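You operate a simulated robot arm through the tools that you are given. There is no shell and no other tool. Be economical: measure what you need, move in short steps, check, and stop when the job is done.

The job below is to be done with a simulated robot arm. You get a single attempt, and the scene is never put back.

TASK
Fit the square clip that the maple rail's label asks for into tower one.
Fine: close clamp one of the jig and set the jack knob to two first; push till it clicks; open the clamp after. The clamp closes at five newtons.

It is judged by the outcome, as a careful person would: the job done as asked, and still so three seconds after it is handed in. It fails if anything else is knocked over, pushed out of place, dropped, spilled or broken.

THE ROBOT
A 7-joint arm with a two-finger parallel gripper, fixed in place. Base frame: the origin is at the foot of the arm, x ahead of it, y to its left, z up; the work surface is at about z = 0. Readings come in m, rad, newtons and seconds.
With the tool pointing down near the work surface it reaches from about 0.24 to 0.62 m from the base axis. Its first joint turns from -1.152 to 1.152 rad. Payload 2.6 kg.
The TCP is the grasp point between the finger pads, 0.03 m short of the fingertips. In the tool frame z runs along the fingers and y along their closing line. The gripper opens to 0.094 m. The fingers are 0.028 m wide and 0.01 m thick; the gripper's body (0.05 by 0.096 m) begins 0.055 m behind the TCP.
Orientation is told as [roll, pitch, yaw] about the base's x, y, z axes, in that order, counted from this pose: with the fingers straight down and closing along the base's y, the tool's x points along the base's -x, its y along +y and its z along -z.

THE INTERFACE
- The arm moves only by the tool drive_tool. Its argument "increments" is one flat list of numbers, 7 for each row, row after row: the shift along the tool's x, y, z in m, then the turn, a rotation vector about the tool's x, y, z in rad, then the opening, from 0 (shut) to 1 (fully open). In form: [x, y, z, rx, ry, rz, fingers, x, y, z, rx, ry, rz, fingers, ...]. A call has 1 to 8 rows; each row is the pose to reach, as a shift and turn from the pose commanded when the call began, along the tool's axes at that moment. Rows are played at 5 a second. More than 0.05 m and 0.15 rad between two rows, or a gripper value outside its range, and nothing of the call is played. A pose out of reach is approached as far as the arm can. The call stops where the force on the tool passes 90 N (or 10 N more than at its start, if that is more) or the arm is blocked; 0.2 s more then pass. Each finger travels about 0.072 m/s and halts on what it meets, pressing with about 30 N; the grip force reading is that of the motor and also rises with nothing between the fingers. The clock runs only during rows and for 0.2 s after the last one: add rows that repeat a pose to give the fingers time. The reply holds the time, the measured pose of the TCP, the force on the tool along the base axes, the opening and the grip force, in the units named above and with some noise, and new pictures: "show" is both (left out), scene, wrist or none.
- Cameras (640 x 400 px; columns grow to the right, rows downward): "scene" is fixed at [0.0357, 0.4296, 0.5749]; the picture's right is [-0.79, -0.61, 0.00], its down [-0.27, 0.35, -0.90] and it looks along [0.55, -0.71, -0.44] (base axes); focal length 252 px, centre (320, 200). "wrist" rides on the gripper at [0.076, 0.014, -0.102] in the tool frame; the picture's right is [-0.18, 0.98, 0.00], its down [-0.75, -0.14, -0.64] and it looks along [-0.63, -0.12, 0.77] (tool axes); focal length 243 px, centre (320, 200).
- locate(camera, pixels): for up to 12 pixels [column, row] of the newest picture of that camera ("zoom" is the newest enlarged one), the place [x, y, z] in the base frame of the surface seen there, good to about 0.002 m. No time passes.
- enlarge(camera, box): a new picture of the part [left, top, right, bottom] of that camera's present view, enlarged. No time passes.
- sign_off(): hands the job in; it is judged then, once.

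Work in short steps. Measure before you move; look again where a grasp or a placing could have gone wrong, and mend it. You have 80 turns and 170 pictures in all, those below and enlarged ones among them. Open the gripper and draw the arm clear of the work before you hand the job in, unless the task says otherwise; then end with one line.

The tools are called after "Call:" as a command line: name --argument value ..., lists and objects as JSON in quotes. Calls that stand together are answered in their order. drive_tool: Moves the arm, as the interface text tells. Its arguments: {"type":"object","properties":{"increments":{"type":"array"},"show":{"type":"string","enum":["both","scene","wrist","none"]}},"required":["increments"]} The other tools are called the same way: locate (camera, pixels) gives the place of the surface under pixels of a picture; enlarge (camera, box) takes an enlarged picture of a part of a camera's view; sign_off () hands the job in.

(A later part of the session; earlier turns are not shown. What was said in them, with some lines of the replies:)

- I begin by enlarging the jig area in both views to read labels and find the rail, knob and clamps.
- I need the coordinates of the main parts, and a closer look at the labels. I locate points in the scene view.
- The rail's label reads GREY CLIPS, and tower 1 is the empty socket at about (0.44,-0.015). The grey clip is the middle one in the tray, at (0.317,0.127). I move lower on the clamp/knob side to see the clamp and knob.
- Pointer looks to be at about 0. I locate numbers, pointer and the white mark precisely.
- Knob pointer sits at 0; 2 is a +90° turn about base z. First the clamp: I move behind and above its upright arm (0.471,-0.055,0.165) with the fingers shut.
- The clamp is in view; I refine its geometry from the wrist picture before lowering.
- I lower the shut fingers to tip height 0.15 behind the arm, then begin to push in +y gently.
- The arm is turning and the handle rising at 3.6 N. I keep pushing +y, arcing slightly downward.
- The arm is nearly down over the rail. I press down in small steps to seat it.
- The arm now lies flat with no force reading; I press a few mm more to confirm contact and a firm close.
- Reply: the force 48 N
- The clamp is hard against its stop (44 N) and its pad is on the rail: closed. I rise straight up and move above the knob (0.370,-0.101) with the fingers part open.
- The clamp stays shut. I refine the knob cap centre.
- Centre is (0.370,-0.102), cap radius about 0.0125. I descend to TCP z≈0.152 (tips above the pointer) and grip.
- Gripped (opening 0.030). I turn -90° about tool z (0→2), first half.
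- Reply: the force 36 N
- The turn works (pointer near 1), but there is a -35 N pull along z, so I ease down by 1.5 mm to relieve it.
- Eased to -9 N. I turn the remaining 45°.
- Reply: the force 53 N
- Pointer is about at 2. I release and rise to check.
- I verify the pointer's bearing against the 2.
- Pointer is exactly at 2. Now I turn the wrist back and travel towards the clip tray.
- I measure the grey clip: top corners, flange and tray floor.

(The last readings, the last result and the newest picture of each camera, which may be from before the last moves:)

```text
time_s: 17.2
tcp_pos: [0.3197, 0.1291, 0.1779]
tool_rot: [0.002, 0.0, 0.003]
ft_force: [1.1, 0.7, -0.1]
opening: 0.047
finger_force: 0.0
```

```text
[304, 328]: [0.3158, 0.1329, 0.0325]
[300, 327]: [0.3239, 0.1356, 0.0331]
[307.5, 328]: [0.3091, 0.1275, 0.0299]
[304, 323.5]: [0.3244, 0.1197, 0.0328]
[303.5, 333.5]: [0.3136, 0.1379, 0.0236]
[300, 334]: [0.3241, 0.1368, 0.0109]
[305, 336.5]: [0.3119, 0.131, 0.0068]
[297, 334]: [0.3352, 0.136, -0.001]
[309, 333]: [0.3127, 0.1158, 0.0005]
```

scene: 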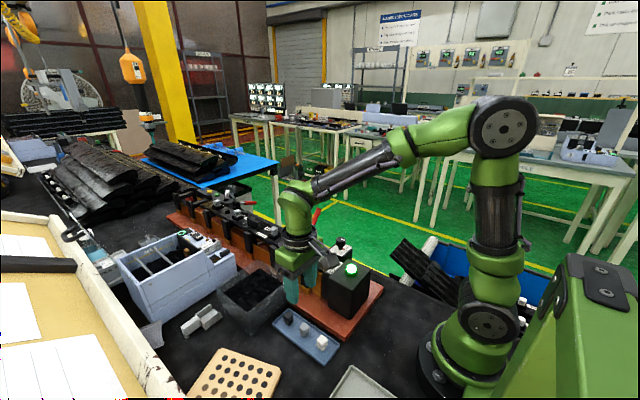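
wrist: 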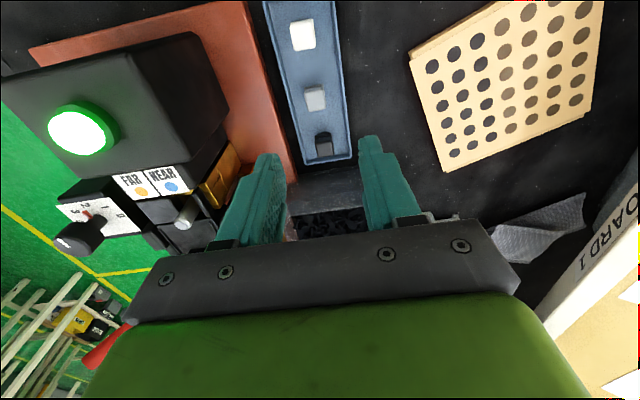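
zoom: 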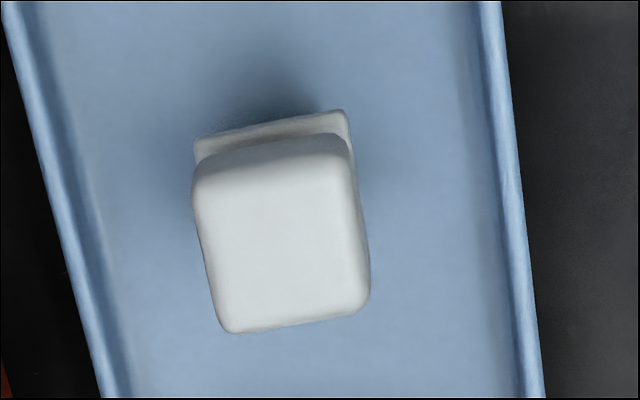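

Clip head spans x 0.309–0.328, y 0.117–0.135, with the top at 0.037 and the flange at about 0.019. I descend to TCP z 0.053 and close along y.

Call:
drive_tool --increments '[0.0015, -0.003, 0.04, 0, 0, 0, 0.5, 0.0015, -0.003, 0.08, 0, 0, 0, 0.5, 0.0015, -0.003, 0.115, 0, 0, 0, 0.5, 0.0015, -0.003, 0.124, 0, 0, 0, 0.5, 0.0015, -0.003, 0.124, 0, 0, 0, 0.5]' --show "wrist"

Call:
enlarge --camera "wrist" --box '[240, 70, 400, 220]'

Call:
enlarge --camera "scene" --box '[270, 295, 350, 355]'

```text
time_s: 18.4
tcp_pos: [0.317, 0.1262, 0.0542]
tool_rot: [-0.001, 0.0, 0.001]
ft_force: [-0.1, 0.2, 0.0]
opening: 0.0469
finger_force: 0.0
```

wrist: 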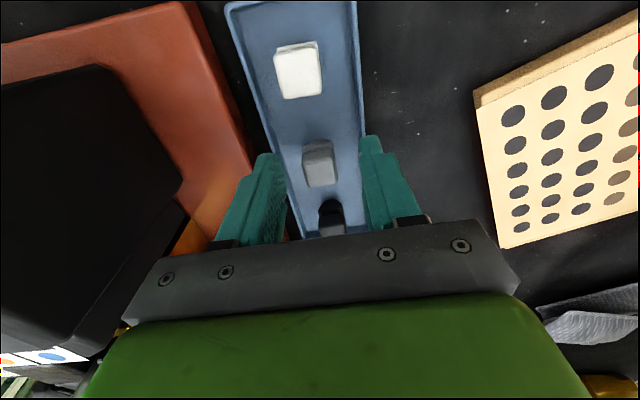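

```text
2.67 times, centred on (320, 145) of wrist
```

zoom: 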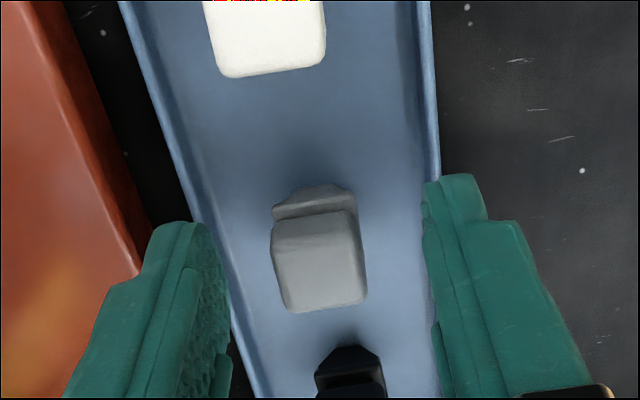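

```text
6.67 times, centred on (310, 325) of scene
```

zoom: 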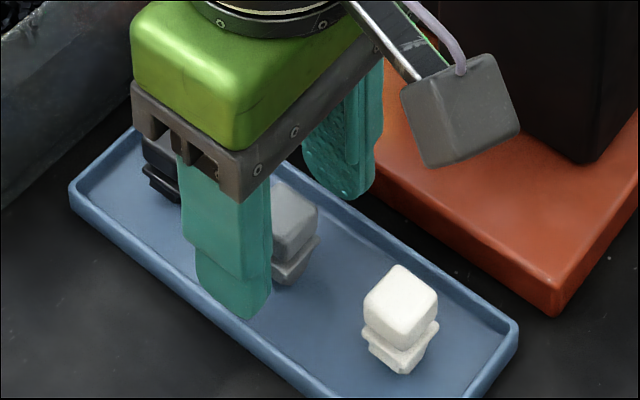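

The clip is between the fingers. I close (with time for travel) and check the width.

Call:
drive_tool --increments '[0, 0, 0, 0, 0, 0, 0.25, 0, 0, 0, 0, 0, 0, 0.05, 0, 0, 0, 0, 0, 0, 0.05]' --show "wrist"

Call:
enlarge --camera "wrist" --box '[240, 70, 400, 220]'

```text
time_s: 19.2
tcp_pos: [0.3174, 0.1263, 0.0531]
tool_rot: [0.0, -0.001, 0.001]
ft_force: [-0.2, 0.9, -0.1]
opening: 0.0181
finger_force: 29.6
```

wrist: 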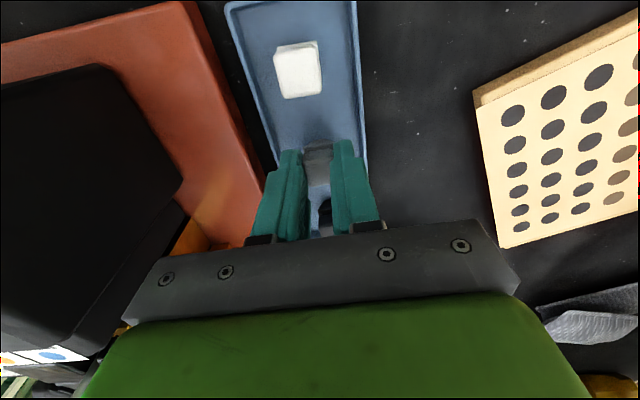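

```text
2.67 times, centred on (320, 145) of wrist
```

zoom: 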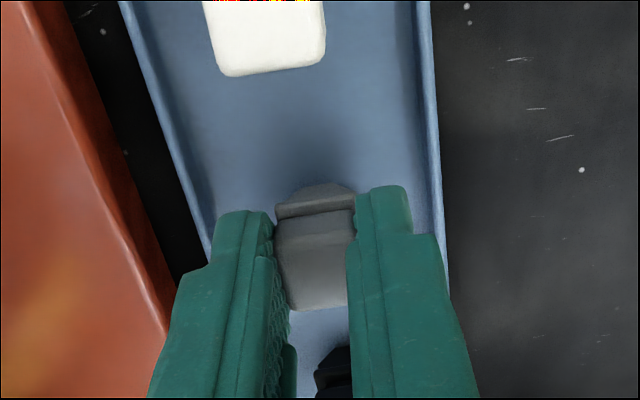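

Gripped at 18.1 mm. I lift and carry it towards tower one, stopping just short to measure the tower.

Call:
drive_tool --increments '[0, 0, -0.02, 0, 0, 0, 0.05, 0, 0, -0.06, 0, 0, 0, 0.05, 0, 0, -0.105, 0, 0, 0, 0.05, 0, 0, -0.15, 0, 0, 0, 0.05, -0.025, -0.035, -0.16, 0, 0, 0, 0.05, -0.05, -0.07, -0.16, 0, 0, 0, 0.05, -0.075, -0.105, -0.16, 0, 0, 0, 0.05, -0.09, -0.138, -0.16, 0, 0, 0, 0.05]'

Call:
enlarge --camera "wrist" --box '[220, 70, 420, 220]'

Call:
enlarge --camera "scene" --box '[270, 190, 370, 265]'

```text
time_s: 21.0
tcp_pos: [0.4053, -0.0146, 0.214]
tool_rot: [0.002, 0.001, 0.002]
ft_force: [-0.3, 0.8, 0.1]
opening: 0.0184
finger_force: 29.8
```

scene: 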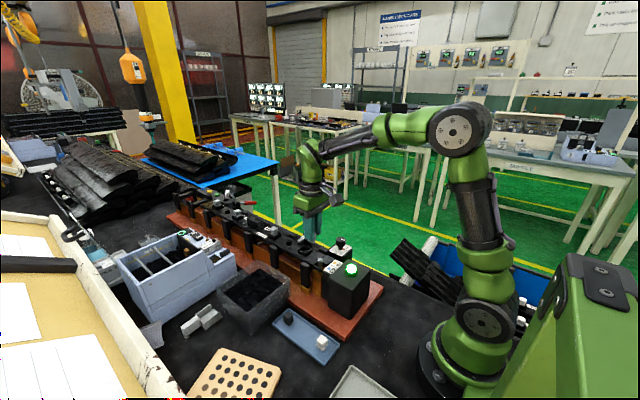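
wrist: 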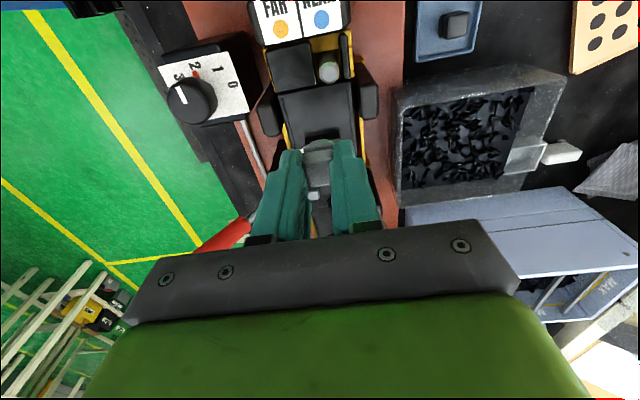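

```text
2.67 times, centred on (320, 145) of wrist
```

zoom: 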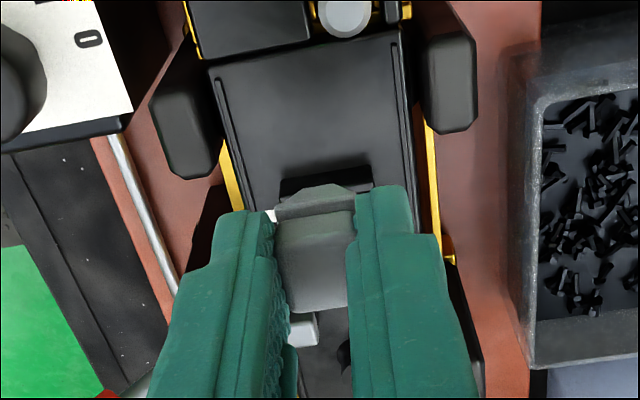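

```text
5.33 times, centred on (320, 228) of scene
```

zoom: 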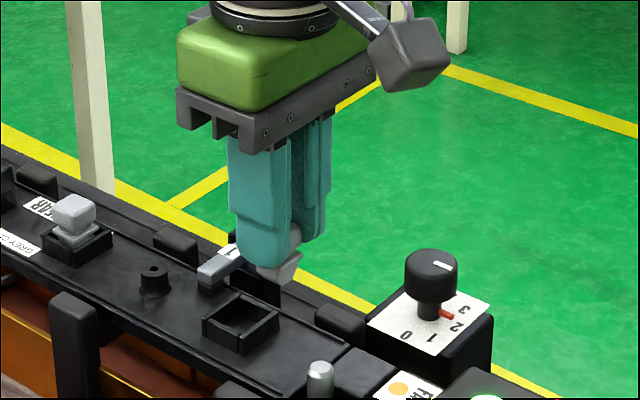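

I measure the tower rim corners in the scene zoom, and the clip's foot.

Call:
locate --camera "zoom" --pixels '[[205, 324], [237, 296], [279, 318], [243, 347], [222, 336], [222, 310], [258, 307], [260, 334], [240, 322], [278, 275], [210, 270]]'

Call:
enlarge --camera "scene" --box '[290, 230, 330, 260]'

```text
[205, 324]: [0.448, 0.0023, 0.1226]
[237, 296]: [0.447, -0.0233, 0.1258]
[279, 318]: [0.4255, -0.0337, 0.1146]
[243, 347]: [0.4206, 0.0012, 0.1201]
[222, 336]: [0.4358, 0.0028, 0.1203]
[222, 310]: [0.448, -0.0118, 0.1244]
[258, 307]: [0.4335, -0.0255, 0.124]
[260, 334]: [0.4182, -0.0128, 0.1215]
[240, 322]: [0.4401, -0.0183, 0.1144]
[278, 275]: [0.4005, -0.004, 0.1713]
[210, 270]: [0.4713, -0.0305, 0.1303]
```

```text
13.33 times, centred on (310, 245) of scene
```

zoom: 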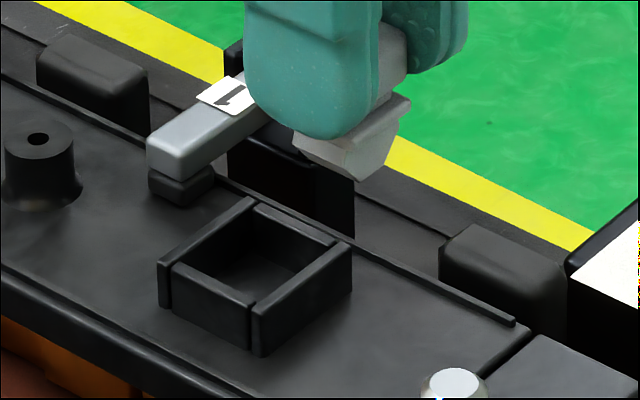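

Call:
locate --camera "zoom" --pixels '[[165, 263], [250, 203], [345, 246], [256, 310], [210, 288], [207, 235], [295, 222], [300, 275], [250, 270], [390, 120], [305, 145], [355, 175]]'

Call:
locate --camera "wrist" --pixels '[[305, 136], [321, 132], [338, 138], [322, 145], [312, 199]]'

```text
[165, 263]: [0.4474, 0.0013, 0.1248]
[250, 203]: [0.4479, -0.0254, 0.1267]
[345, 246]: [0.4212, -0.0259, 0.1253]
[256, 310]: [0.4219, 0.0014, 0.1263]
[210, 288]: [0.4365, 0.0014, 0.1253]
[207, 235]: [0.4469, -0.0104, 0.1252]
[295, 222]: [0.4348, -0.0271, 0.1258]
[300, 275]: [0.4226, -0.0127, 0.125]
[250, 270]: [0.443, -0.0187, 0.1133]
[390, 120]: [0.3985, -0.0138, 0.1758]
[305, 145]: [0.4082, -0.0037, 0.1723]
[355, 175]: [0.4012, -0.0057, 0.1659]
```

```text
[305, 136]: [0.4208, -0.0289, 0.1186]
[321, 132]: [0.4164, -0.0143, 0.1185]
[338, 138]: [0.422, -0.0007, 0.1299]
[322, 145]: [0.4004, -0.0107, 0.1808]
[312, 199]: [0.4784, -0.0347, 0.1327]
```

Tower centre is (0.4346,-0.0122), rim z 0.1255. I move the clip over it with the foot just above the rim, then verify the alignment.

Call:
drive_tool --increments '[-0.0145, 0.001, 0, 0, 0, 0, 0.05, -0.0283, 0.001, 0, 0, 0, 0, 0.05, -0.0283, 0.001, 0.02, 0, 0, 0, 0.05, -0.0283, 0.001, 0.031, 0, 0, 0, 0.05, -0.0283, 0.001, 0.031, 0, 0, 0, 0.05]'

Call:
drive_tool --increments '[0, 0, 0, 0, 0, 0, 0.05]' --show "none"

Call:
enlarge --camera "scene" --box '[290, 230, 330, 260]'

Call:
enlarge --camera "wrist" --box '[280, 110, 360, 180]'

```text
time_s: 22.2
tcp_pos: [0.4336, -0.0131, 0.1833]
tool_rot: [0.001, 0.001, 0.001]
ft_force: [0.7, -0.5, -0.6]
opening: 0.0182
finger_force: 29.6
```

scene: 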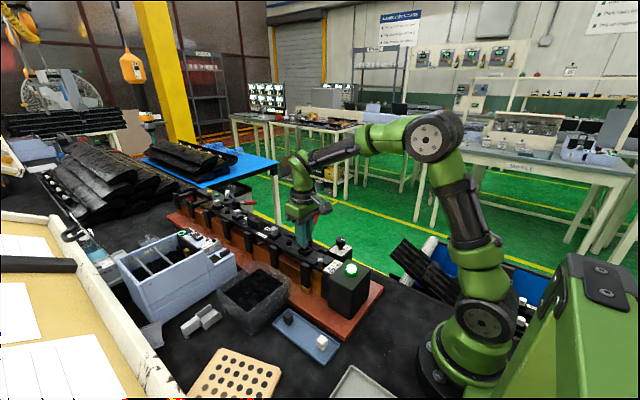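
wrist: 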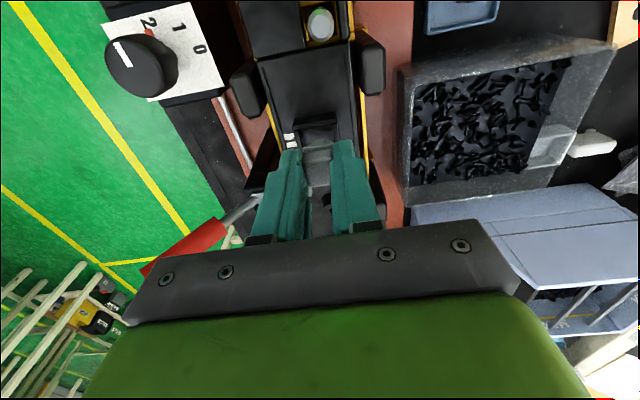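

```text
time_s: 22.6
tcp_pos: [0.4335, -0.0128, 0.184]
tool_rot: [-0.001, -0.001, 0.002]
ft_force: [-0.5, 0.0, 0.4]
opening: 0.0183
finger_force: 30.8
```

```text
13.33 times, centred on (310, 245) of scene
```

zoom: 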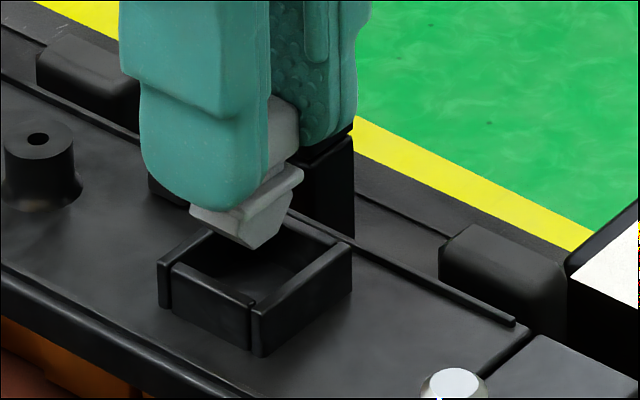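

```text
5.71 times, centred on (320, 145) of wrist
```

zoom: 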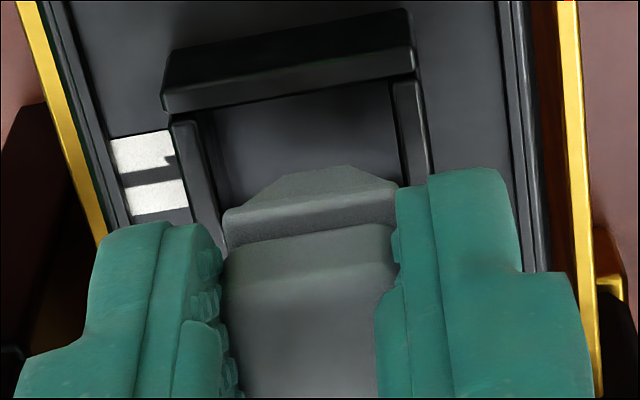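

Alignment looks good with the foot above the opening. I lower slowly until the tapered foot enters.

Call:
drive_tool --increments '[0, 0.0005, 0.004, 0, 0, 0, 0.05, 0, 0.0005, 0.008, 0, 0, 0, 0.05, 0, 0.0005, 0.012, 0, 0, 0, 0.05]' --show "none"

Call:
enlarge --camera "scene" --box '[290, 230, 330, 260]'

Call:
enlarge --camera "wrist" --box '[280, 110, 360, 180]'

```text
time_s: 23.4
tcp_pos: [0.4347, -0.0122, 0.1742]
tool_rot: [0.0, -0.002, -0.001]
ft_force: [-7.6, -2.3, 17.5]
opening: 0.0185
finger_force: 29.8
```

```text
13.33 times, centred on (310, 245) of scene
```

zoom: 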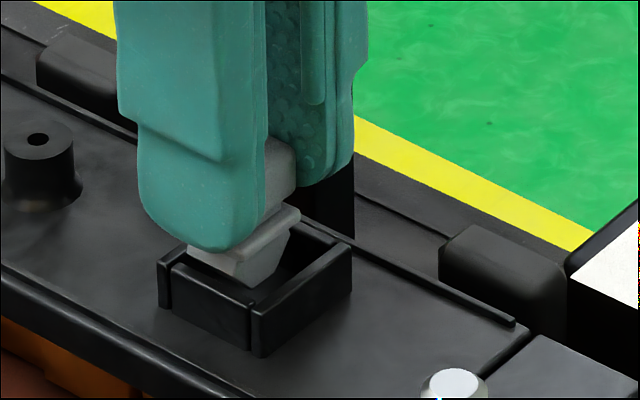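

```text
5.71 times, centred on (320, 145) of wrist
```

zoom: 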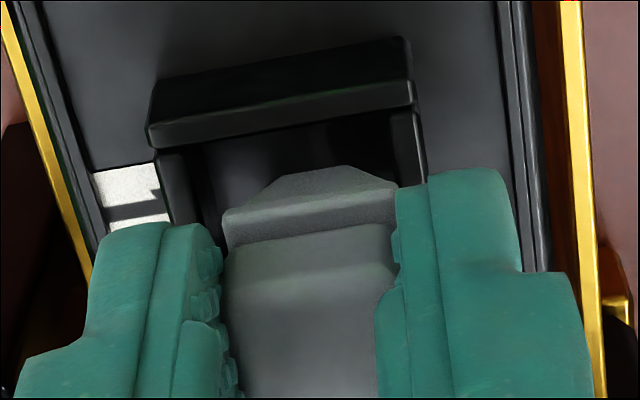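

Contact at 17 N with Fx −7.6: the foot touches the +x wall, and the view also shows a gap on the −x side. I measure the flange to get the correction.

Call:
locate --camera "wrist" --pixels '[[304, 150], [333, 145.5], [319, 147], [318, 150], [319, 156], [319, 141]]'

Call:
enlarge --camera "scene" --box '[298, 238, 318, 253]'

Call:
locate --camera "scene" --pixels '[[305, 246], [304.5, 245], [308, 242.8], [306.5, 244], [302, 245.5], [306, 247]]'

```text
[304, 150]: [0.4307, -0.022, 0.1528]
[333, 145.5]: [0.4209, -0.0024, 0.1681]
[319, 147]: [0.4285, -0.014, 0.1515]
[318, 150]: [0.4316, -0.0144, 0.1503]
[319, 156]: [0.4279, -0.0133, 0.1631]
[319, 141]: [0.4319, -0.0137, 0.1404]
```

```text
16.00 times, centred on (308, 246) of scene
```

zoom: 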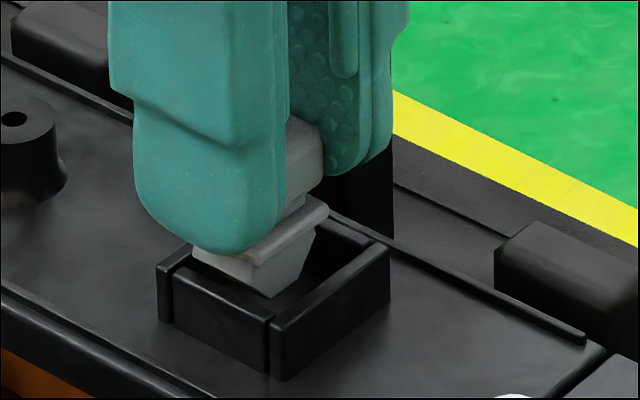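

```text
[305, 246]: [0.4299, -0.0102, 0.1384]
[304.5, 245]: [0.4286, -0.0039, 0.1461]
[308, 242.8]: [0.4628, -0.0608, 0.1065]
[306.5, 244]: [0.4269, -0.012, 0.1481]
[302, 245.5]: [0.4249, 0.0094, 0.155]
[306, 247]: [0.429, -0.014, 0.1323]
```

The clip's near face at x≈0.428 puts its centre at about 0.437, which is 2 mm too far in +x. I raise, shift −x by 2.2 mm and re-lower.

Call:
drive_tool --increments '[0, 0, -0.005, 0, 0, 0, 0.05, 0.0022, 0, -0.005, 0, 0, 0, 0.05, 0.0022, 0, -0.001, 0, 0, 0, 0.05, 0.0022, 0, 0.002, 0, 0, 0, 0.05]' --show "none"

Call:
enlarge --camera "scene" --box '[298, 238, 318, 253]'

Call:
enlarge --camera "wrist" --box '[280, 110, 360, 180]'

```text
time_s: 24.4
tcp_pos: [0.4306, -0.0124, 0.169]
tool_rot: [-0.002, 0.0, 0.001]
ft_force: [0.8, -7.7, 3.9]
opening: 0.0184
finger_force: 29.8
```

```text
16.00 times, centred on (308, 246) of scene
```

zoom: 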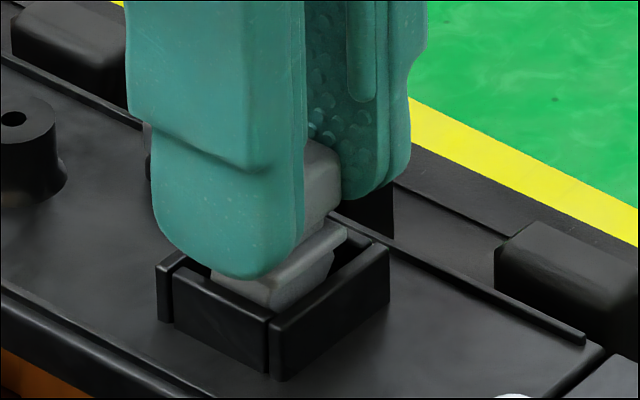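

```text
5.71 times, centred on (320, 145) of wrist
```

zoom: 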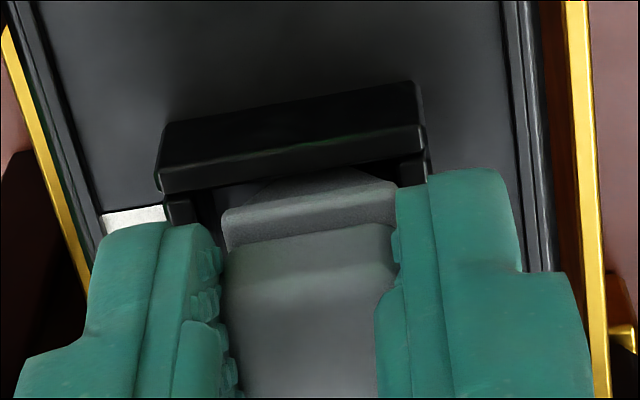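

It is sinking in. Fy −7.7 means slight contact on the +y side, so I shift −y 1 mm and go on down in small steps.

Call:
drive_tool --increments '[0, -0.0012, 0, 0, 0, 0, 0.05, 0, -0.0012, 0.0015, 0, 0, 0, 0.05, 0, -0.0012, 0.003, 0, 0, 0, 0.05]' --show "none"

Call:
enlarge --camera "scene" --box '[298, 238, 318, 253]'

```text
time_s: 25.2
tcp_pos: [0.4329, -0.0135, 0.1662]
tool_rot: [0.001, -0.001, 0.004]
ft_force: [0.7, -1.7, 1.2]
opening: 0.0184
finger_force: 30.3
```

```text
16.00 times, centred on (308, 246) of scene
```

zoom: 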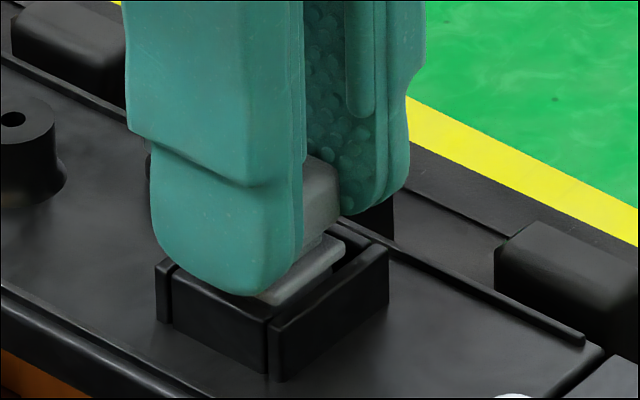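

Lateral force is gone and the flange is at the rim. I continue pushing down in 1 mm steps.

Call:
drive_tool --increments '[0, -0.0003, 0.001, 0, 0, 0, 0.05, 0, -0.0003, 0.002, 0, 0, 0, 0.05, 0, -0.0003, 0.003, 0, 0, 0, 0.05]' --show "none"

Call:
enlarge --camera "scene" --box '[298, 238, 318, 253]'

```text
time_s: 26.0
tcp_pos: [0.4338, -0.0144, 0.1664]
tool_rot: [0.003, -0.001, 0.002]
ft_force: [-10.4, -0.2, 17.8]
opening: 0.0183
finger_force: 30.0
```

```text
16.00 times, centred on (308, 246) of scene
```

zoom: 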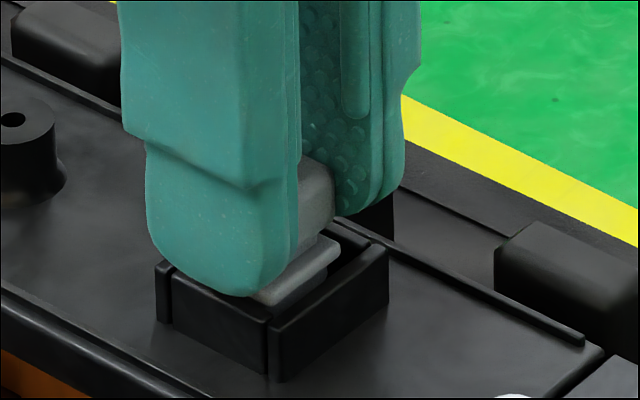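

17.8 N at z 0.166, so it is resisting. I compare it with the seated clip in tower two.

Call:
enlarge --camera "scene" --box '[270, 223, 300, 245]'

Call:
enlarge --camera "wrist" --box '[280, 100, 360, 180]'

Call:
locate --camera "scene" --pixels '[[284, 229], [283, 228]]'

```text
16.00 times, centred on (285, 234) of scene
```

zoom: 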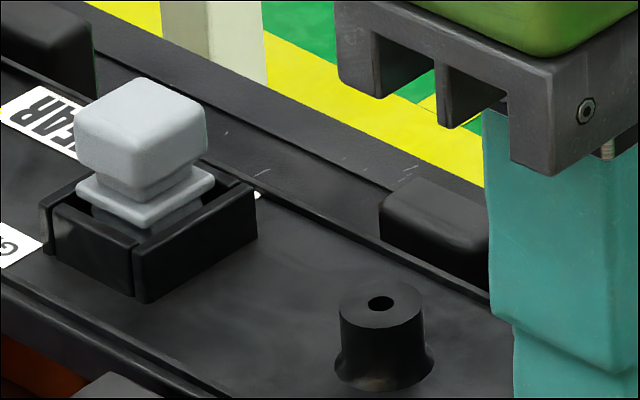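

```text
5.00 times, centred on (320, 140) of wrist
```

zoom: 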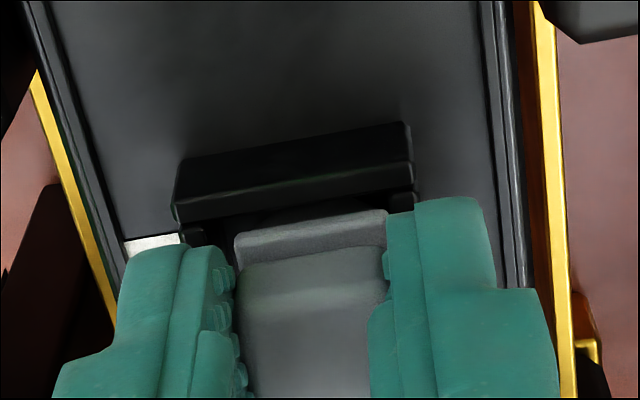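

```text
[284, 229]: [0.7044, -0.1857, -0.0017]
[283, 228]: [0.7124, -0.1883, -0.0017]
```

Tower two's seated head top is at about 0.147; mine is at about 0.150, so roughly 3 mm remain to the click. I push further with a small −x compensation.

Call:
drive_tool --increments '[0.0008, 0.0003, 0.001, 0, 0, 0, 0.05, 0.0012, 0.0003, 0.002, 0, 0, 0, 0.05, 0.0012, 0.0003, 0.003, 0, 0, 0, 0.05, 0.0012, 0.0003, 0.004, 0, 0, 0, 0.05]' --show "none"

Call:
enlarge --camera "scene" --box '[298, 238, 318, 253]'

Call:
enlarge --camera "wrist" --box '[280, 100, 360, 180]'

```text
time_s: 27.0
tcp_pos: [0.4329, -0.0141, 0.1619]
tool_rot: [-0.001, -0.004, 0.001]
ft_force: [3.3, -2.6, 23.0]
opening: 0.0183
finger_force: 30.1
```

```text
16.00 times, centred on (308, 246) of scene
```

zoom: 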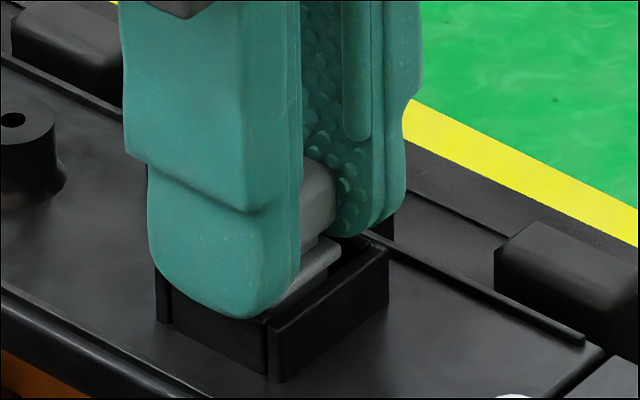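

```text
5.00 times, centred on (320, 140) of wrist
```

zoom: 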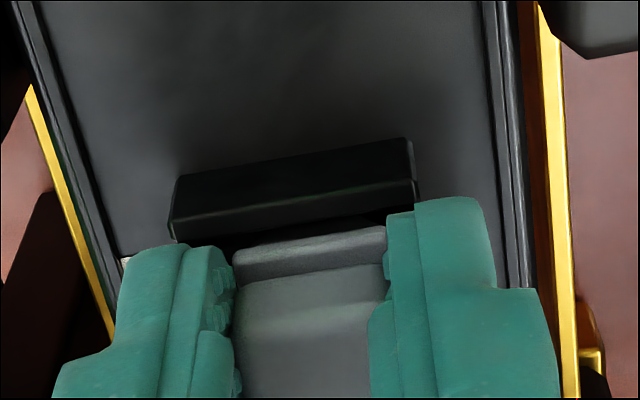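

The clip seems to have slipped slightly up in the fingers. I release, rise and look at how it sits before pressing on top with shut fingers.

Call:
drive_tool --increments '[0, 0, -0.004, 0, 0, 0, 0.05, 0, 0, -0.004, 0, 0, 0, 0.4, 0, 0, -0.004, 0, 0, 0, 0.4, 0, 0, -0.03, 0, 0, 0, 0.4, 0, 0, -0.07, 0, 0, 0, 0.4]' --show "wrist"

Call:
enlarge --camera "scene" --box '[292, 230, 322, 253]'

Call:
enlarge --camera "wrist" --box '[270, 100, 370, 200]'

```text
time_s: 28.2
tcp_pos: [0.4293, -0.0143, 0.2296]
tool_rot: [0.001, 0.0, 0.001]
ft_force: [0.4, 0.4, -0.6]
opening: 0.0377
finger_force: 0.0
```

wrist: 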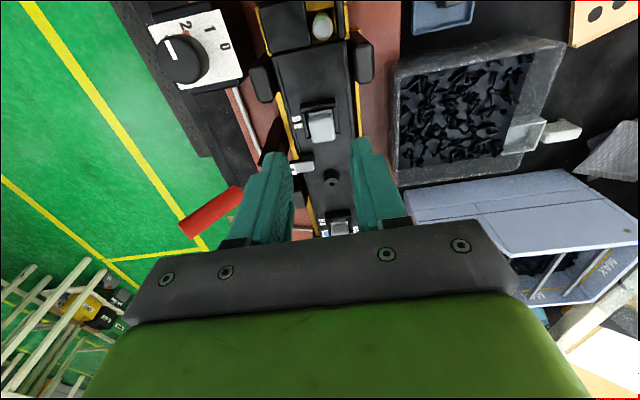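

```text
16.00 times, centred on (307, 242) of scene
```

zoom: 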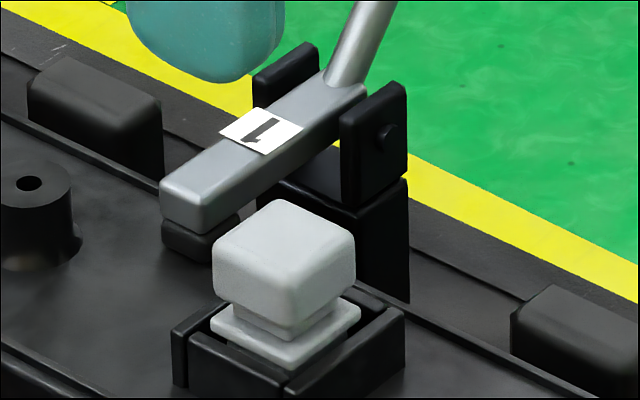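

```text
4.00 times, centred on (320, 150) of wrist
```

zoom: 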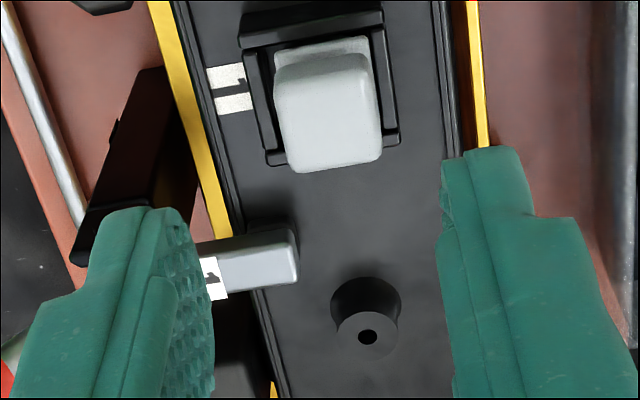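

It stands like tower two's clip. I compare heights to judge whether it has clicked home.

Call:
locate --camera "zoom" --pixels '[[330, 110], [300, 100], [355, 130], [325, 80], [325, 160], [300, 155], [375, 150]]'

Call:
locate --camera "scene" --pixels '[[304.5, 243], [304, 245], [306, 243.5], [284, 229], [274, 233], [278.5, 230.5], [279, 230.5], [280, 231.5]]'

Call:
enlarge --camera "scene" --box '[266, 222, 316, 260]'

Call:
locate --camera "zoom" --pixels '[[142, 100], [150, 95], [135, 105], [480, 215], [470, 225], [490, 210], [470, 290], [150, 180]]'

```text
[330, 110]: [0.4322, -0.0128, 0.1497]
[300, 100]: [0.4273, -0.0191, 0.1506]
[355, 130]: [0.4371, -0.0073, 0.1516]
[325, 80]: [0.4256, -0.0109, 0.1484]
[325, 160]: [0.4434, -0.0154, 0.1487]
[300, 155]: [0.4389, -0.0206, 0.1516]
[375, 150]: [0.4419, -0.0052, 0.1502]
```

```text
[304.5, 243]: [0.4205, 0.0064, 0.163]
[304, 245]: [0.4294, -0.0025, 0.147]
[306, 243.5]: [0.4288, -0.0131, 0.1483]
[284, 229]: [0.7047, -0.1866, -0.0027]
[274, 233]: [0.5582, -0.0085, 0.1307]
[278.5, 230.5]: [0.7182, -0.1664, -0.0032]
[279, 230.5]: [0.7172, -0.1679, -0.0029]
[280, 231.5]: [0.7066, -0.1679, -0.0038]
```

```text
10.53 times, centred on (291, 241) of scene
```

zoom: 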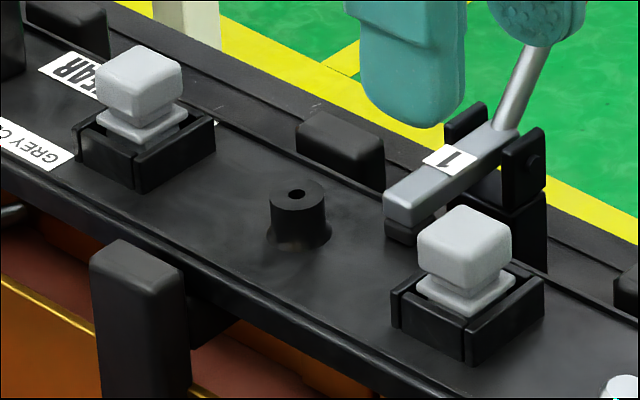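

```text
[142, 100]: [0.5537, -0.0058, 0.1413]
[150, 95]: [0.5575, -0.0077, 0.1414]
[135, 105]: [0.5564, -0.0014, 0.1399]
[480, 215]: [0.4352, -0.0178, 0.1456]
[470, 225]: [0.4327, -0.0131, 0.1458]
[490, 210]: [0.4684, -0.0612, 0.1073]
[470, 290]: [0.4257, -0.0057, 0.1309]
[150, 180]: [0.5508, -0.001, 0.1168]
```

Call:
locate --camera "zoom" --pixels '[[142, 62], [135, 70], [152, 65], [466, 225], [458, 232], [475, 228], [125, 120], [140, 125], [440, 290], [455, 298], [105, 135], [418, 310]]'

Call:
enlarge --camera "scene" --box '[266, 222, 286, 242]'

Call:
enlarge --camera "scene" --box '[297, 238, 317, 258]'

```text
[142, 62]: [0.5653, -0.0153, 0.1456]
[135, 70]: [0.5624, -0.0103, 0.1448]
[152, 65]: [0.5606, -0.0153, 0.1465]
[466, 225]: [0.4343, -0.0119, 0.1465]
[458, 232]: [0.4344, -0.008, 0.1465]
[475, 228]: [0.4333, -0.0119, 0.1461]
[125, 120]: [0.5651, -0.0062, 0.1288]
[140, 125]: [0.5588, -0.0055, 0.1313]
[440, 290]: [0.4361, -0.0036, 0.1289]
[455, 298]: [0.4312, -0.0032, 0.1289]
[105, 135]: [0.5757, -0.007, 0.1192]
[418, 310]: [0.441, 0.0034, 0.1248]
```

```text
16.00 times, centred on (276, 232) of scene
```

zoom: 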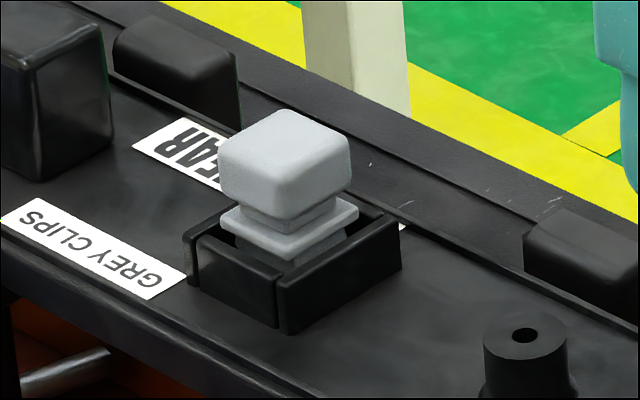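

```text
16.00 times, centred on (307, 248) of scene
```

zoom: 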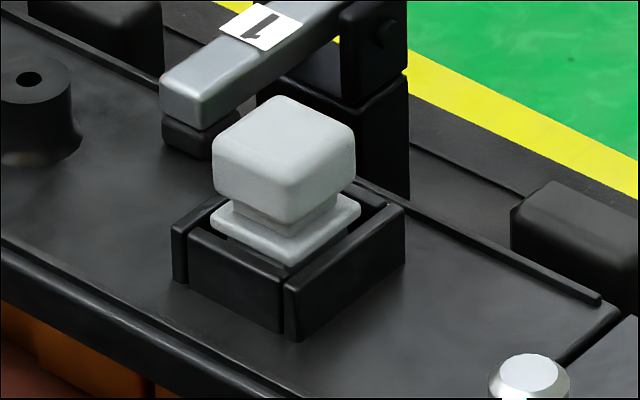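

My clip's flange already sits at the rim, a bit lower than tower two's. To be sure it has clicked, I shut the fingers and press on the head top, watching force against travel.

Call:
drive_tool --increments '[-0.004, 0.002, 0, 0, 0, 0, 0, -0.004, 0.002, 0.02, 0, 0, 0, 0, -0.004, 0.002, 0.045, 0, 0, 0, 0, -0.004, 0.002, 0.05, 0, 0, 0, 0]' --show "none"

Call:
enlarge --camera "scene" --box '[292, 225, 322, 258]'

```text
time_s: 29.2
tcp_pos: [0.4343, -0.0099, 0.1783]
tool_rot: [0.002, -0.002, 0.002]
ft_force: [-0.6, -0.4, 0.0]
opening: 0.0001
finger_force: 30.5
```

```text
12.12 times, centred on (307, 242) of scene
```

zoom: 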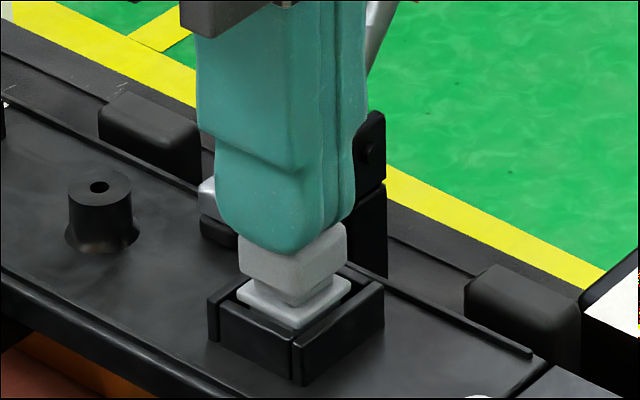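

Fingers are just above the head, so I press in 1 mm steps.

Call:
drive_tool --increments '[0, -0.0015, 0.001, 0, 0, 0, 0, 0, -0.0015, 0.002, 0, 0, 0, 0, 0, -0.0015, 0.003, 0, 0, 0, 0, 0, -0.0015, 0.004, 0, 0, 0, 0]' --show "none"

```text
time_s: 30.2
tcp_pos: [0.435, -0.0121, 0.1774]
tool_rot: [0.001, -0.004, 0.002]
ft_force: [-7.2, 4.0, 29.7]
opening: 0.0002
finger_force: 30.0
```

Call:
drive_tool --increments '[0, 0, 0.001, 0, 0, 0, 0, 0.0003, 0, 0.002, 0, 0, 0, 0, 0.0005, 0, 0.003, 0, 0, 0, 0]' --show "none"

Call:
enlarge --camera "scene" --box '[292, 225, 322, 258]'

```text
time_s: 31.0
tcp_pos: [0.436, -0.0127, 0.1758]
tool_rot: [0.003, -0.012, 0.001]
ft_force: [-11.7, 5.4, 51.5]
opening: 0.0
finger_force: 29.6
```

```text
12.12 times, centred on (307, 242) of scene
```

zoom: 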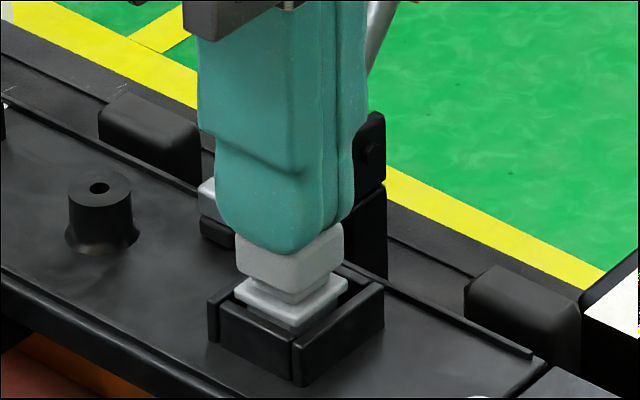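

Force climbs linearly to 51 N with no further travel, so the clip is fully home. I rise and view the result and the clamp handle.

Call:
drive_tool --increments '[0, 0, -0.03, 0, 0, 0, 0, 0, 0, -0.075, 0, 0, 0, 0, 0.045, 0, -0.09, 0, 0, 0, 0]' --show "wrist"

Call:
enlarge --camera "scene" --box '[285, 200, 335, 258]'

Call:
enlarge --camera "wrist" --box '[200, 90, 400, 240]'

```text
time_s: 31.8
tcp_pos: [0.3884, -0.014, 0.2617]
tool_rot: [0.0, 0.0, 0.003]
ft_force: [-0.2, -0.6, 0.2]
opening: 0.0
finger_force: 29.8
```

wrist: 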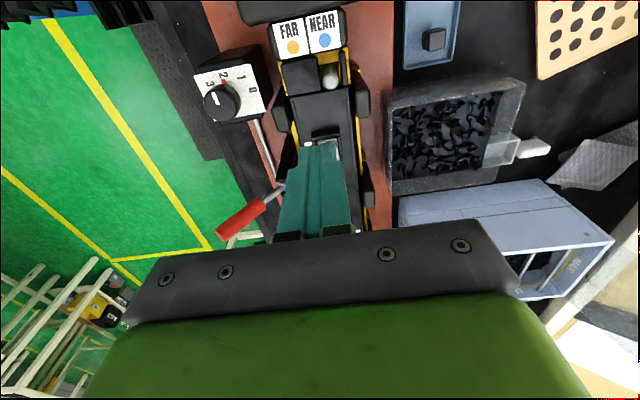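

```text
6.90 times, centred on (310, 229) of scene
```

zoom: 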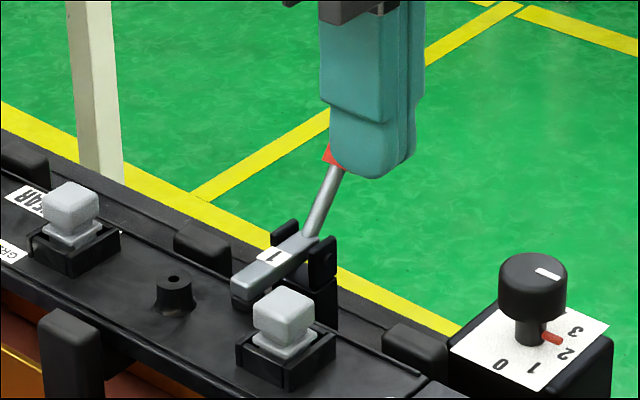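

```text
2.67 times, centred on (300, 165) of wrist
```

zoom: 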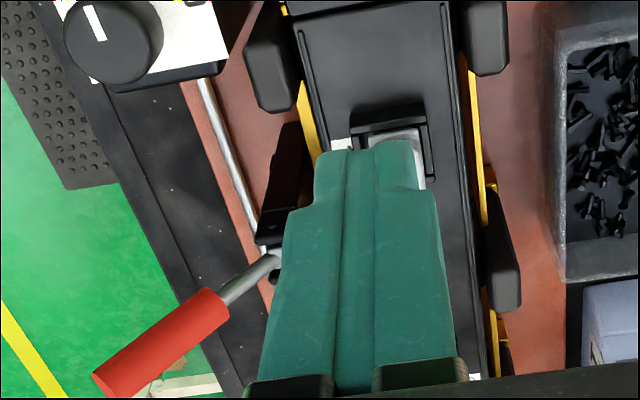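

Now I locate points along the handle to plan the opening push.

Call:
locate --camera "zoom" --pixels '[[105, 375], [140, 350], [175, 330], [210, 305], [235, 285], [265, 263]]'

Call:
locate --camera "scene" --pixels '[[312, 227], [310, 231], [311, 229], [306, 236], [299, 242]]'

```text
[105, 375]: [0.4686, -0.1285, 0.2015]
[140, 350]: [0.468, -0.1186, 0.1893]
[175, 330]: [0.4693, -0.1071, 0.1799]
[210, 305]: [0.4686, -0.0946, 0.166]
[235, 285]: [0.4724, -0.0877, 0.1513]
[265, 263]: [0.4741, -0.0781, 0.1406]
```

```text
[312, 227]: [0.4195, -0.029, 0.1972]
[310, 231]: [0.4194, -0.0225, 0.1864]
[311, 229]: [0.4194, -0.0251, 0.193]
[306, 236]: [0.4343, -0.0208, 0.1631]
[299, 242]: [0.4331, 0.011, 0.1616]
```

Handle runs from (−0.078, 0.14) to (−0.129, 0.20) in y,z at x≈0.471. I place the shut fingers on its +y side, tip z 0.165, and begin pushing −y.

Call:
drive_tool --increments '[-0.03, -0.02, 0, 0, 0, 0, 0, -0.06, -0.04, 0, 0, 0, 0, 0, -0.083, -0.053, 0, 0, 0, 0, 0, -0.083, -0.053, 0.035, 0, 0, 0, 0, -0.083, -0.053, 0.066, 0, 0, 0, 0, -0.083, -0.065, 0.066, 0, 0, 0, 0, -0.083, -0.075, 0.066, 0, 0, 0, 0, -0.083, -0.085, 0.066, 0, 0, 0, 0]' --show "wrist"

Call:
enlarge --camera "scene" --box '[285, 200, 335, 258]'

```text
time_s: 33.6
tcp_pos: [0.4733, -0.0978, 0.1947]
tool_rot: [-0.001, 0.001, 0.002]
ft_force: [-0.1, -0.6, -0.7]
opening: 0.0
finger_force: 30.4
```

wrist: 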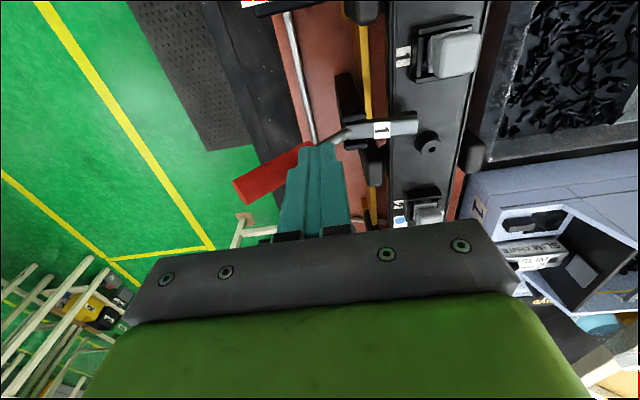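

```text
6.90 times, centred on (310, 229) of scene
```

zoom: 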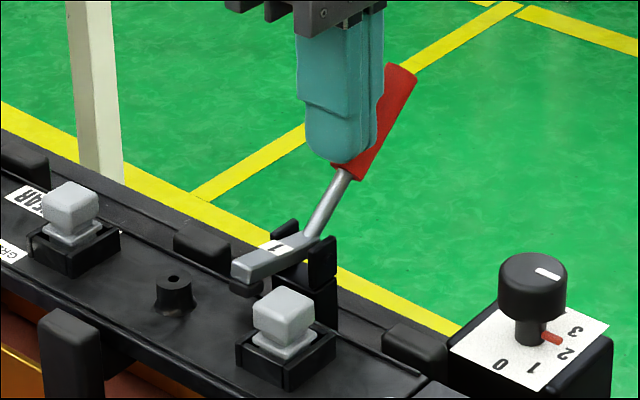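

The handle is moving and the clamp arm lifting. I continue −y, then down.

Call:
drive_tool --increments '[0, -0.01, 0, 0, 0, 0, 0, 0, -0.02, 0.003, 0, 0, 0, 0, 0, -0.03, 0.01, 0, 0, 0, 0, 0, -0.034, 0.02, 0, 0, 0, 0, 0, -0.036, 0.03, 0, 0, 0, 0]' --show "wrist"

Call:
enlarge --camera "scene" --box '[285, 200, 335, 258]'

```text
time_s: 34.8
tcp_pos: [0.4733, -0.1345, 0.1674]
tool_rot: [0.002, -0.001, 0.001]
ft_force: [-0.6, -0.1, 0.0]
opening: 0.0002
finger_force: 30.2
```

wrist: 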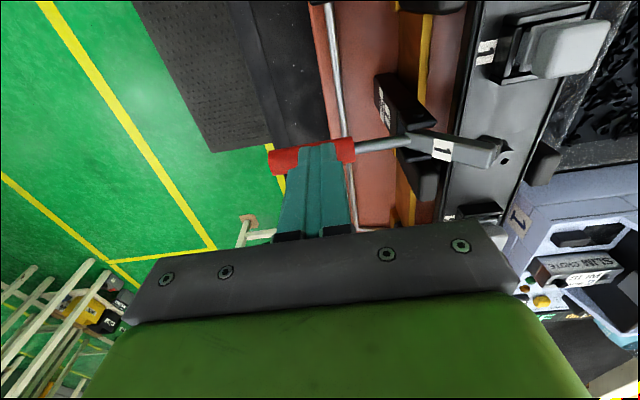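

```text
6.90 times, centred on (310, 229) of scene
```

zoom: 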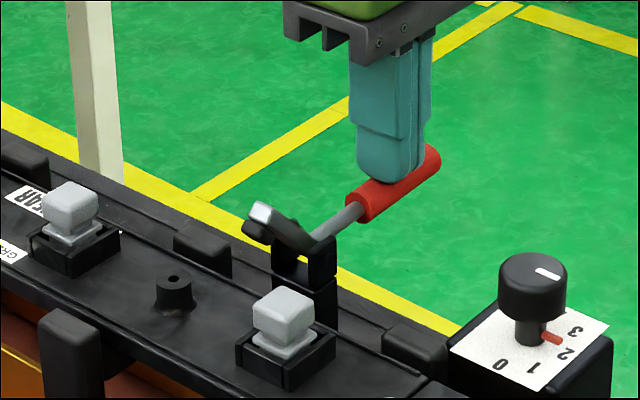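

Now I press down on the handle to bring it to the original open angle (top surface about z 0.113).

Call:
drive_tool --increments '[0, 0, 0.007, 0, 0, 0, 0, 0, 0, 0.013, 0, 0, 0, 0, 0, 0, 0.018, 0, 0, 0, 0, 0, 0, 0.022, 0, 0, 0, 0]' --show "wrist"

Call:
enlarge --camera "scene" --box '[285, 200, 335, 258]'

```text
time_s: 35.8
tcp_pos: [0.4736, -0.1328, 0.1463]
tool_rot: [0.002, -0.005, 0.0]
ft_force: [-13.0, 2.8, 20.1]
opening: 0.0001
finger_force: 30.3
```

wrist: 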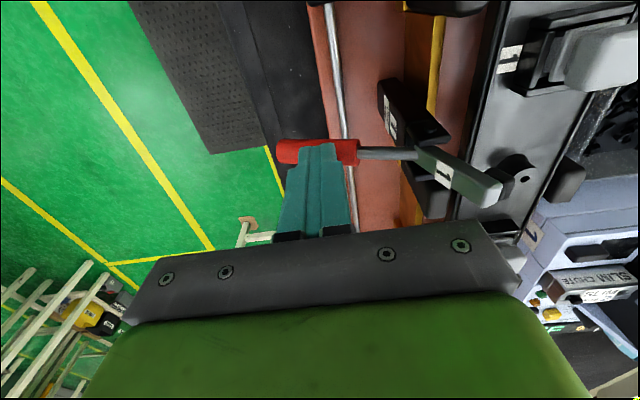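

```text
6.90 times, centred on (310, 229) of scene
```

zoom: 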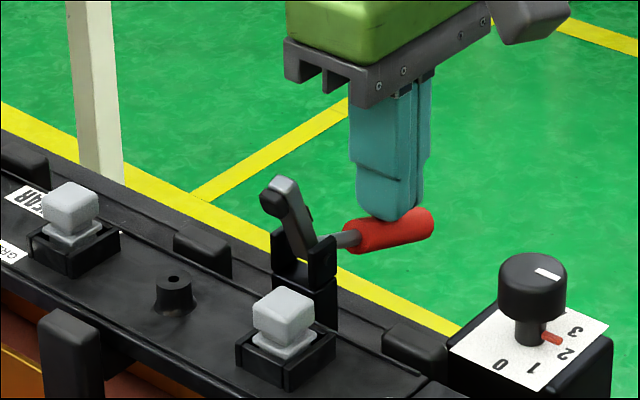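

Handle hit its open stop (20 N) and looks as it did at the start. I rise straight up, open the gripper and draw back.

Call:
drive_tool --increments '[0, 0, -0.04, 0, 0, 0, 0, 0, 0, -0.085, 0, 0, 0, 0, 0, 0, -0.13, 0, 0, 0, 0.5, 0.04, 0.02, -0.15, 0, 0, 0, 1, 0.08, 0.04, -0.17, 0, 0, 0, 1, 0.12, 0.06, -0.19, 0, 0, 0, 1, 0.16, 0.08, -0.2, 0, 0, 0, 1]'

Call:
enlarge --camera "scene" --box '[260, 210, 360, 270]'

Call:
enlarge --camera "wrist" --box '[230, 70, 390, 230]'

```text
time_s: 37.4
tcp_pos: [0.3148, -0.0551, 0.3424]
tool_rot: [0.001, 0.0, 0.003]
ft_force: [-0.5, 0.6, 0.1]
opening: 0.0943
finger_force: 0.0
```

scene: 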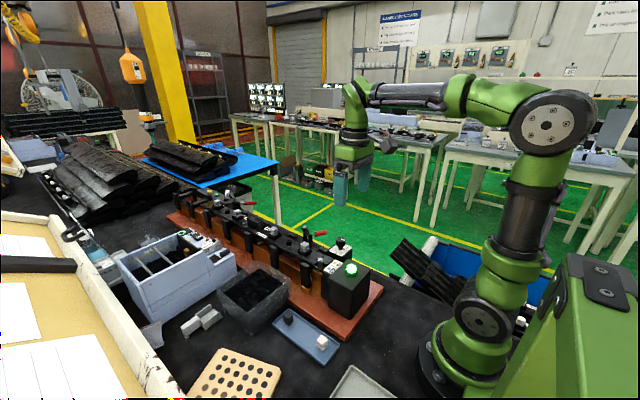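
wrist: 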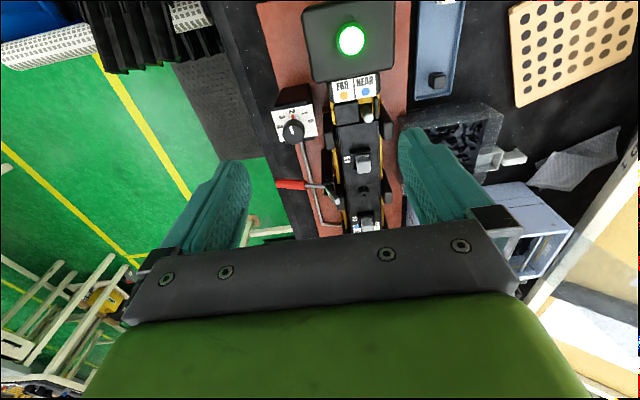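

```text
6.40 times, centred on (310, 240) of scene
```

zoom: 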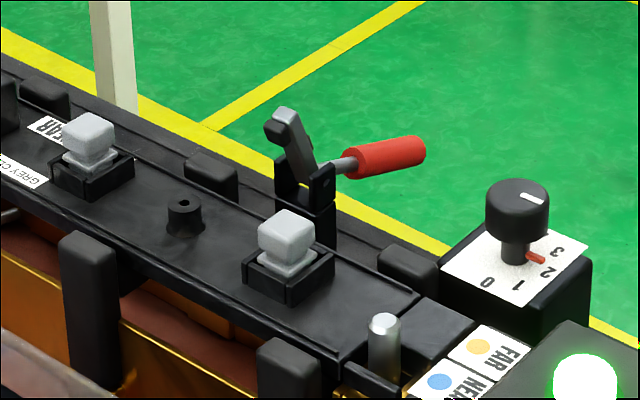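

```text
2.50 times, centred on (310, 150) of wrist
```

zoom: 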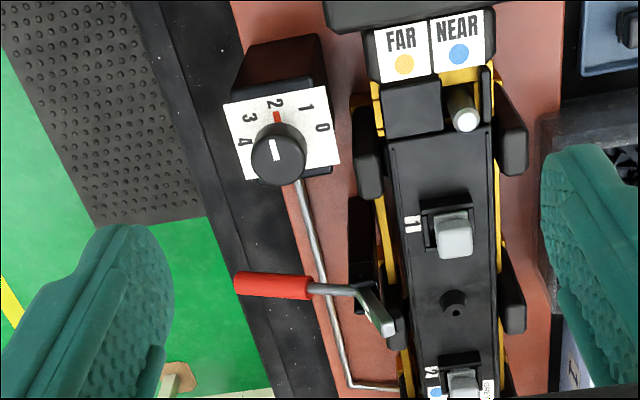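

The grey clip is seated in tower one, the knob points to 2, clamp one is open again, the other parts are where they were, and the arm is clear. I hand the job in.

Call:
sign_off

```text
The job is handed in.
```

The grey clip the rail's label asks for is pressed fully home in tower one. Clamp one was closed and the jack knob set to 2 beforehand, and the clamp is open again. I had no way to hear the click; at 51 N the clip went no further.
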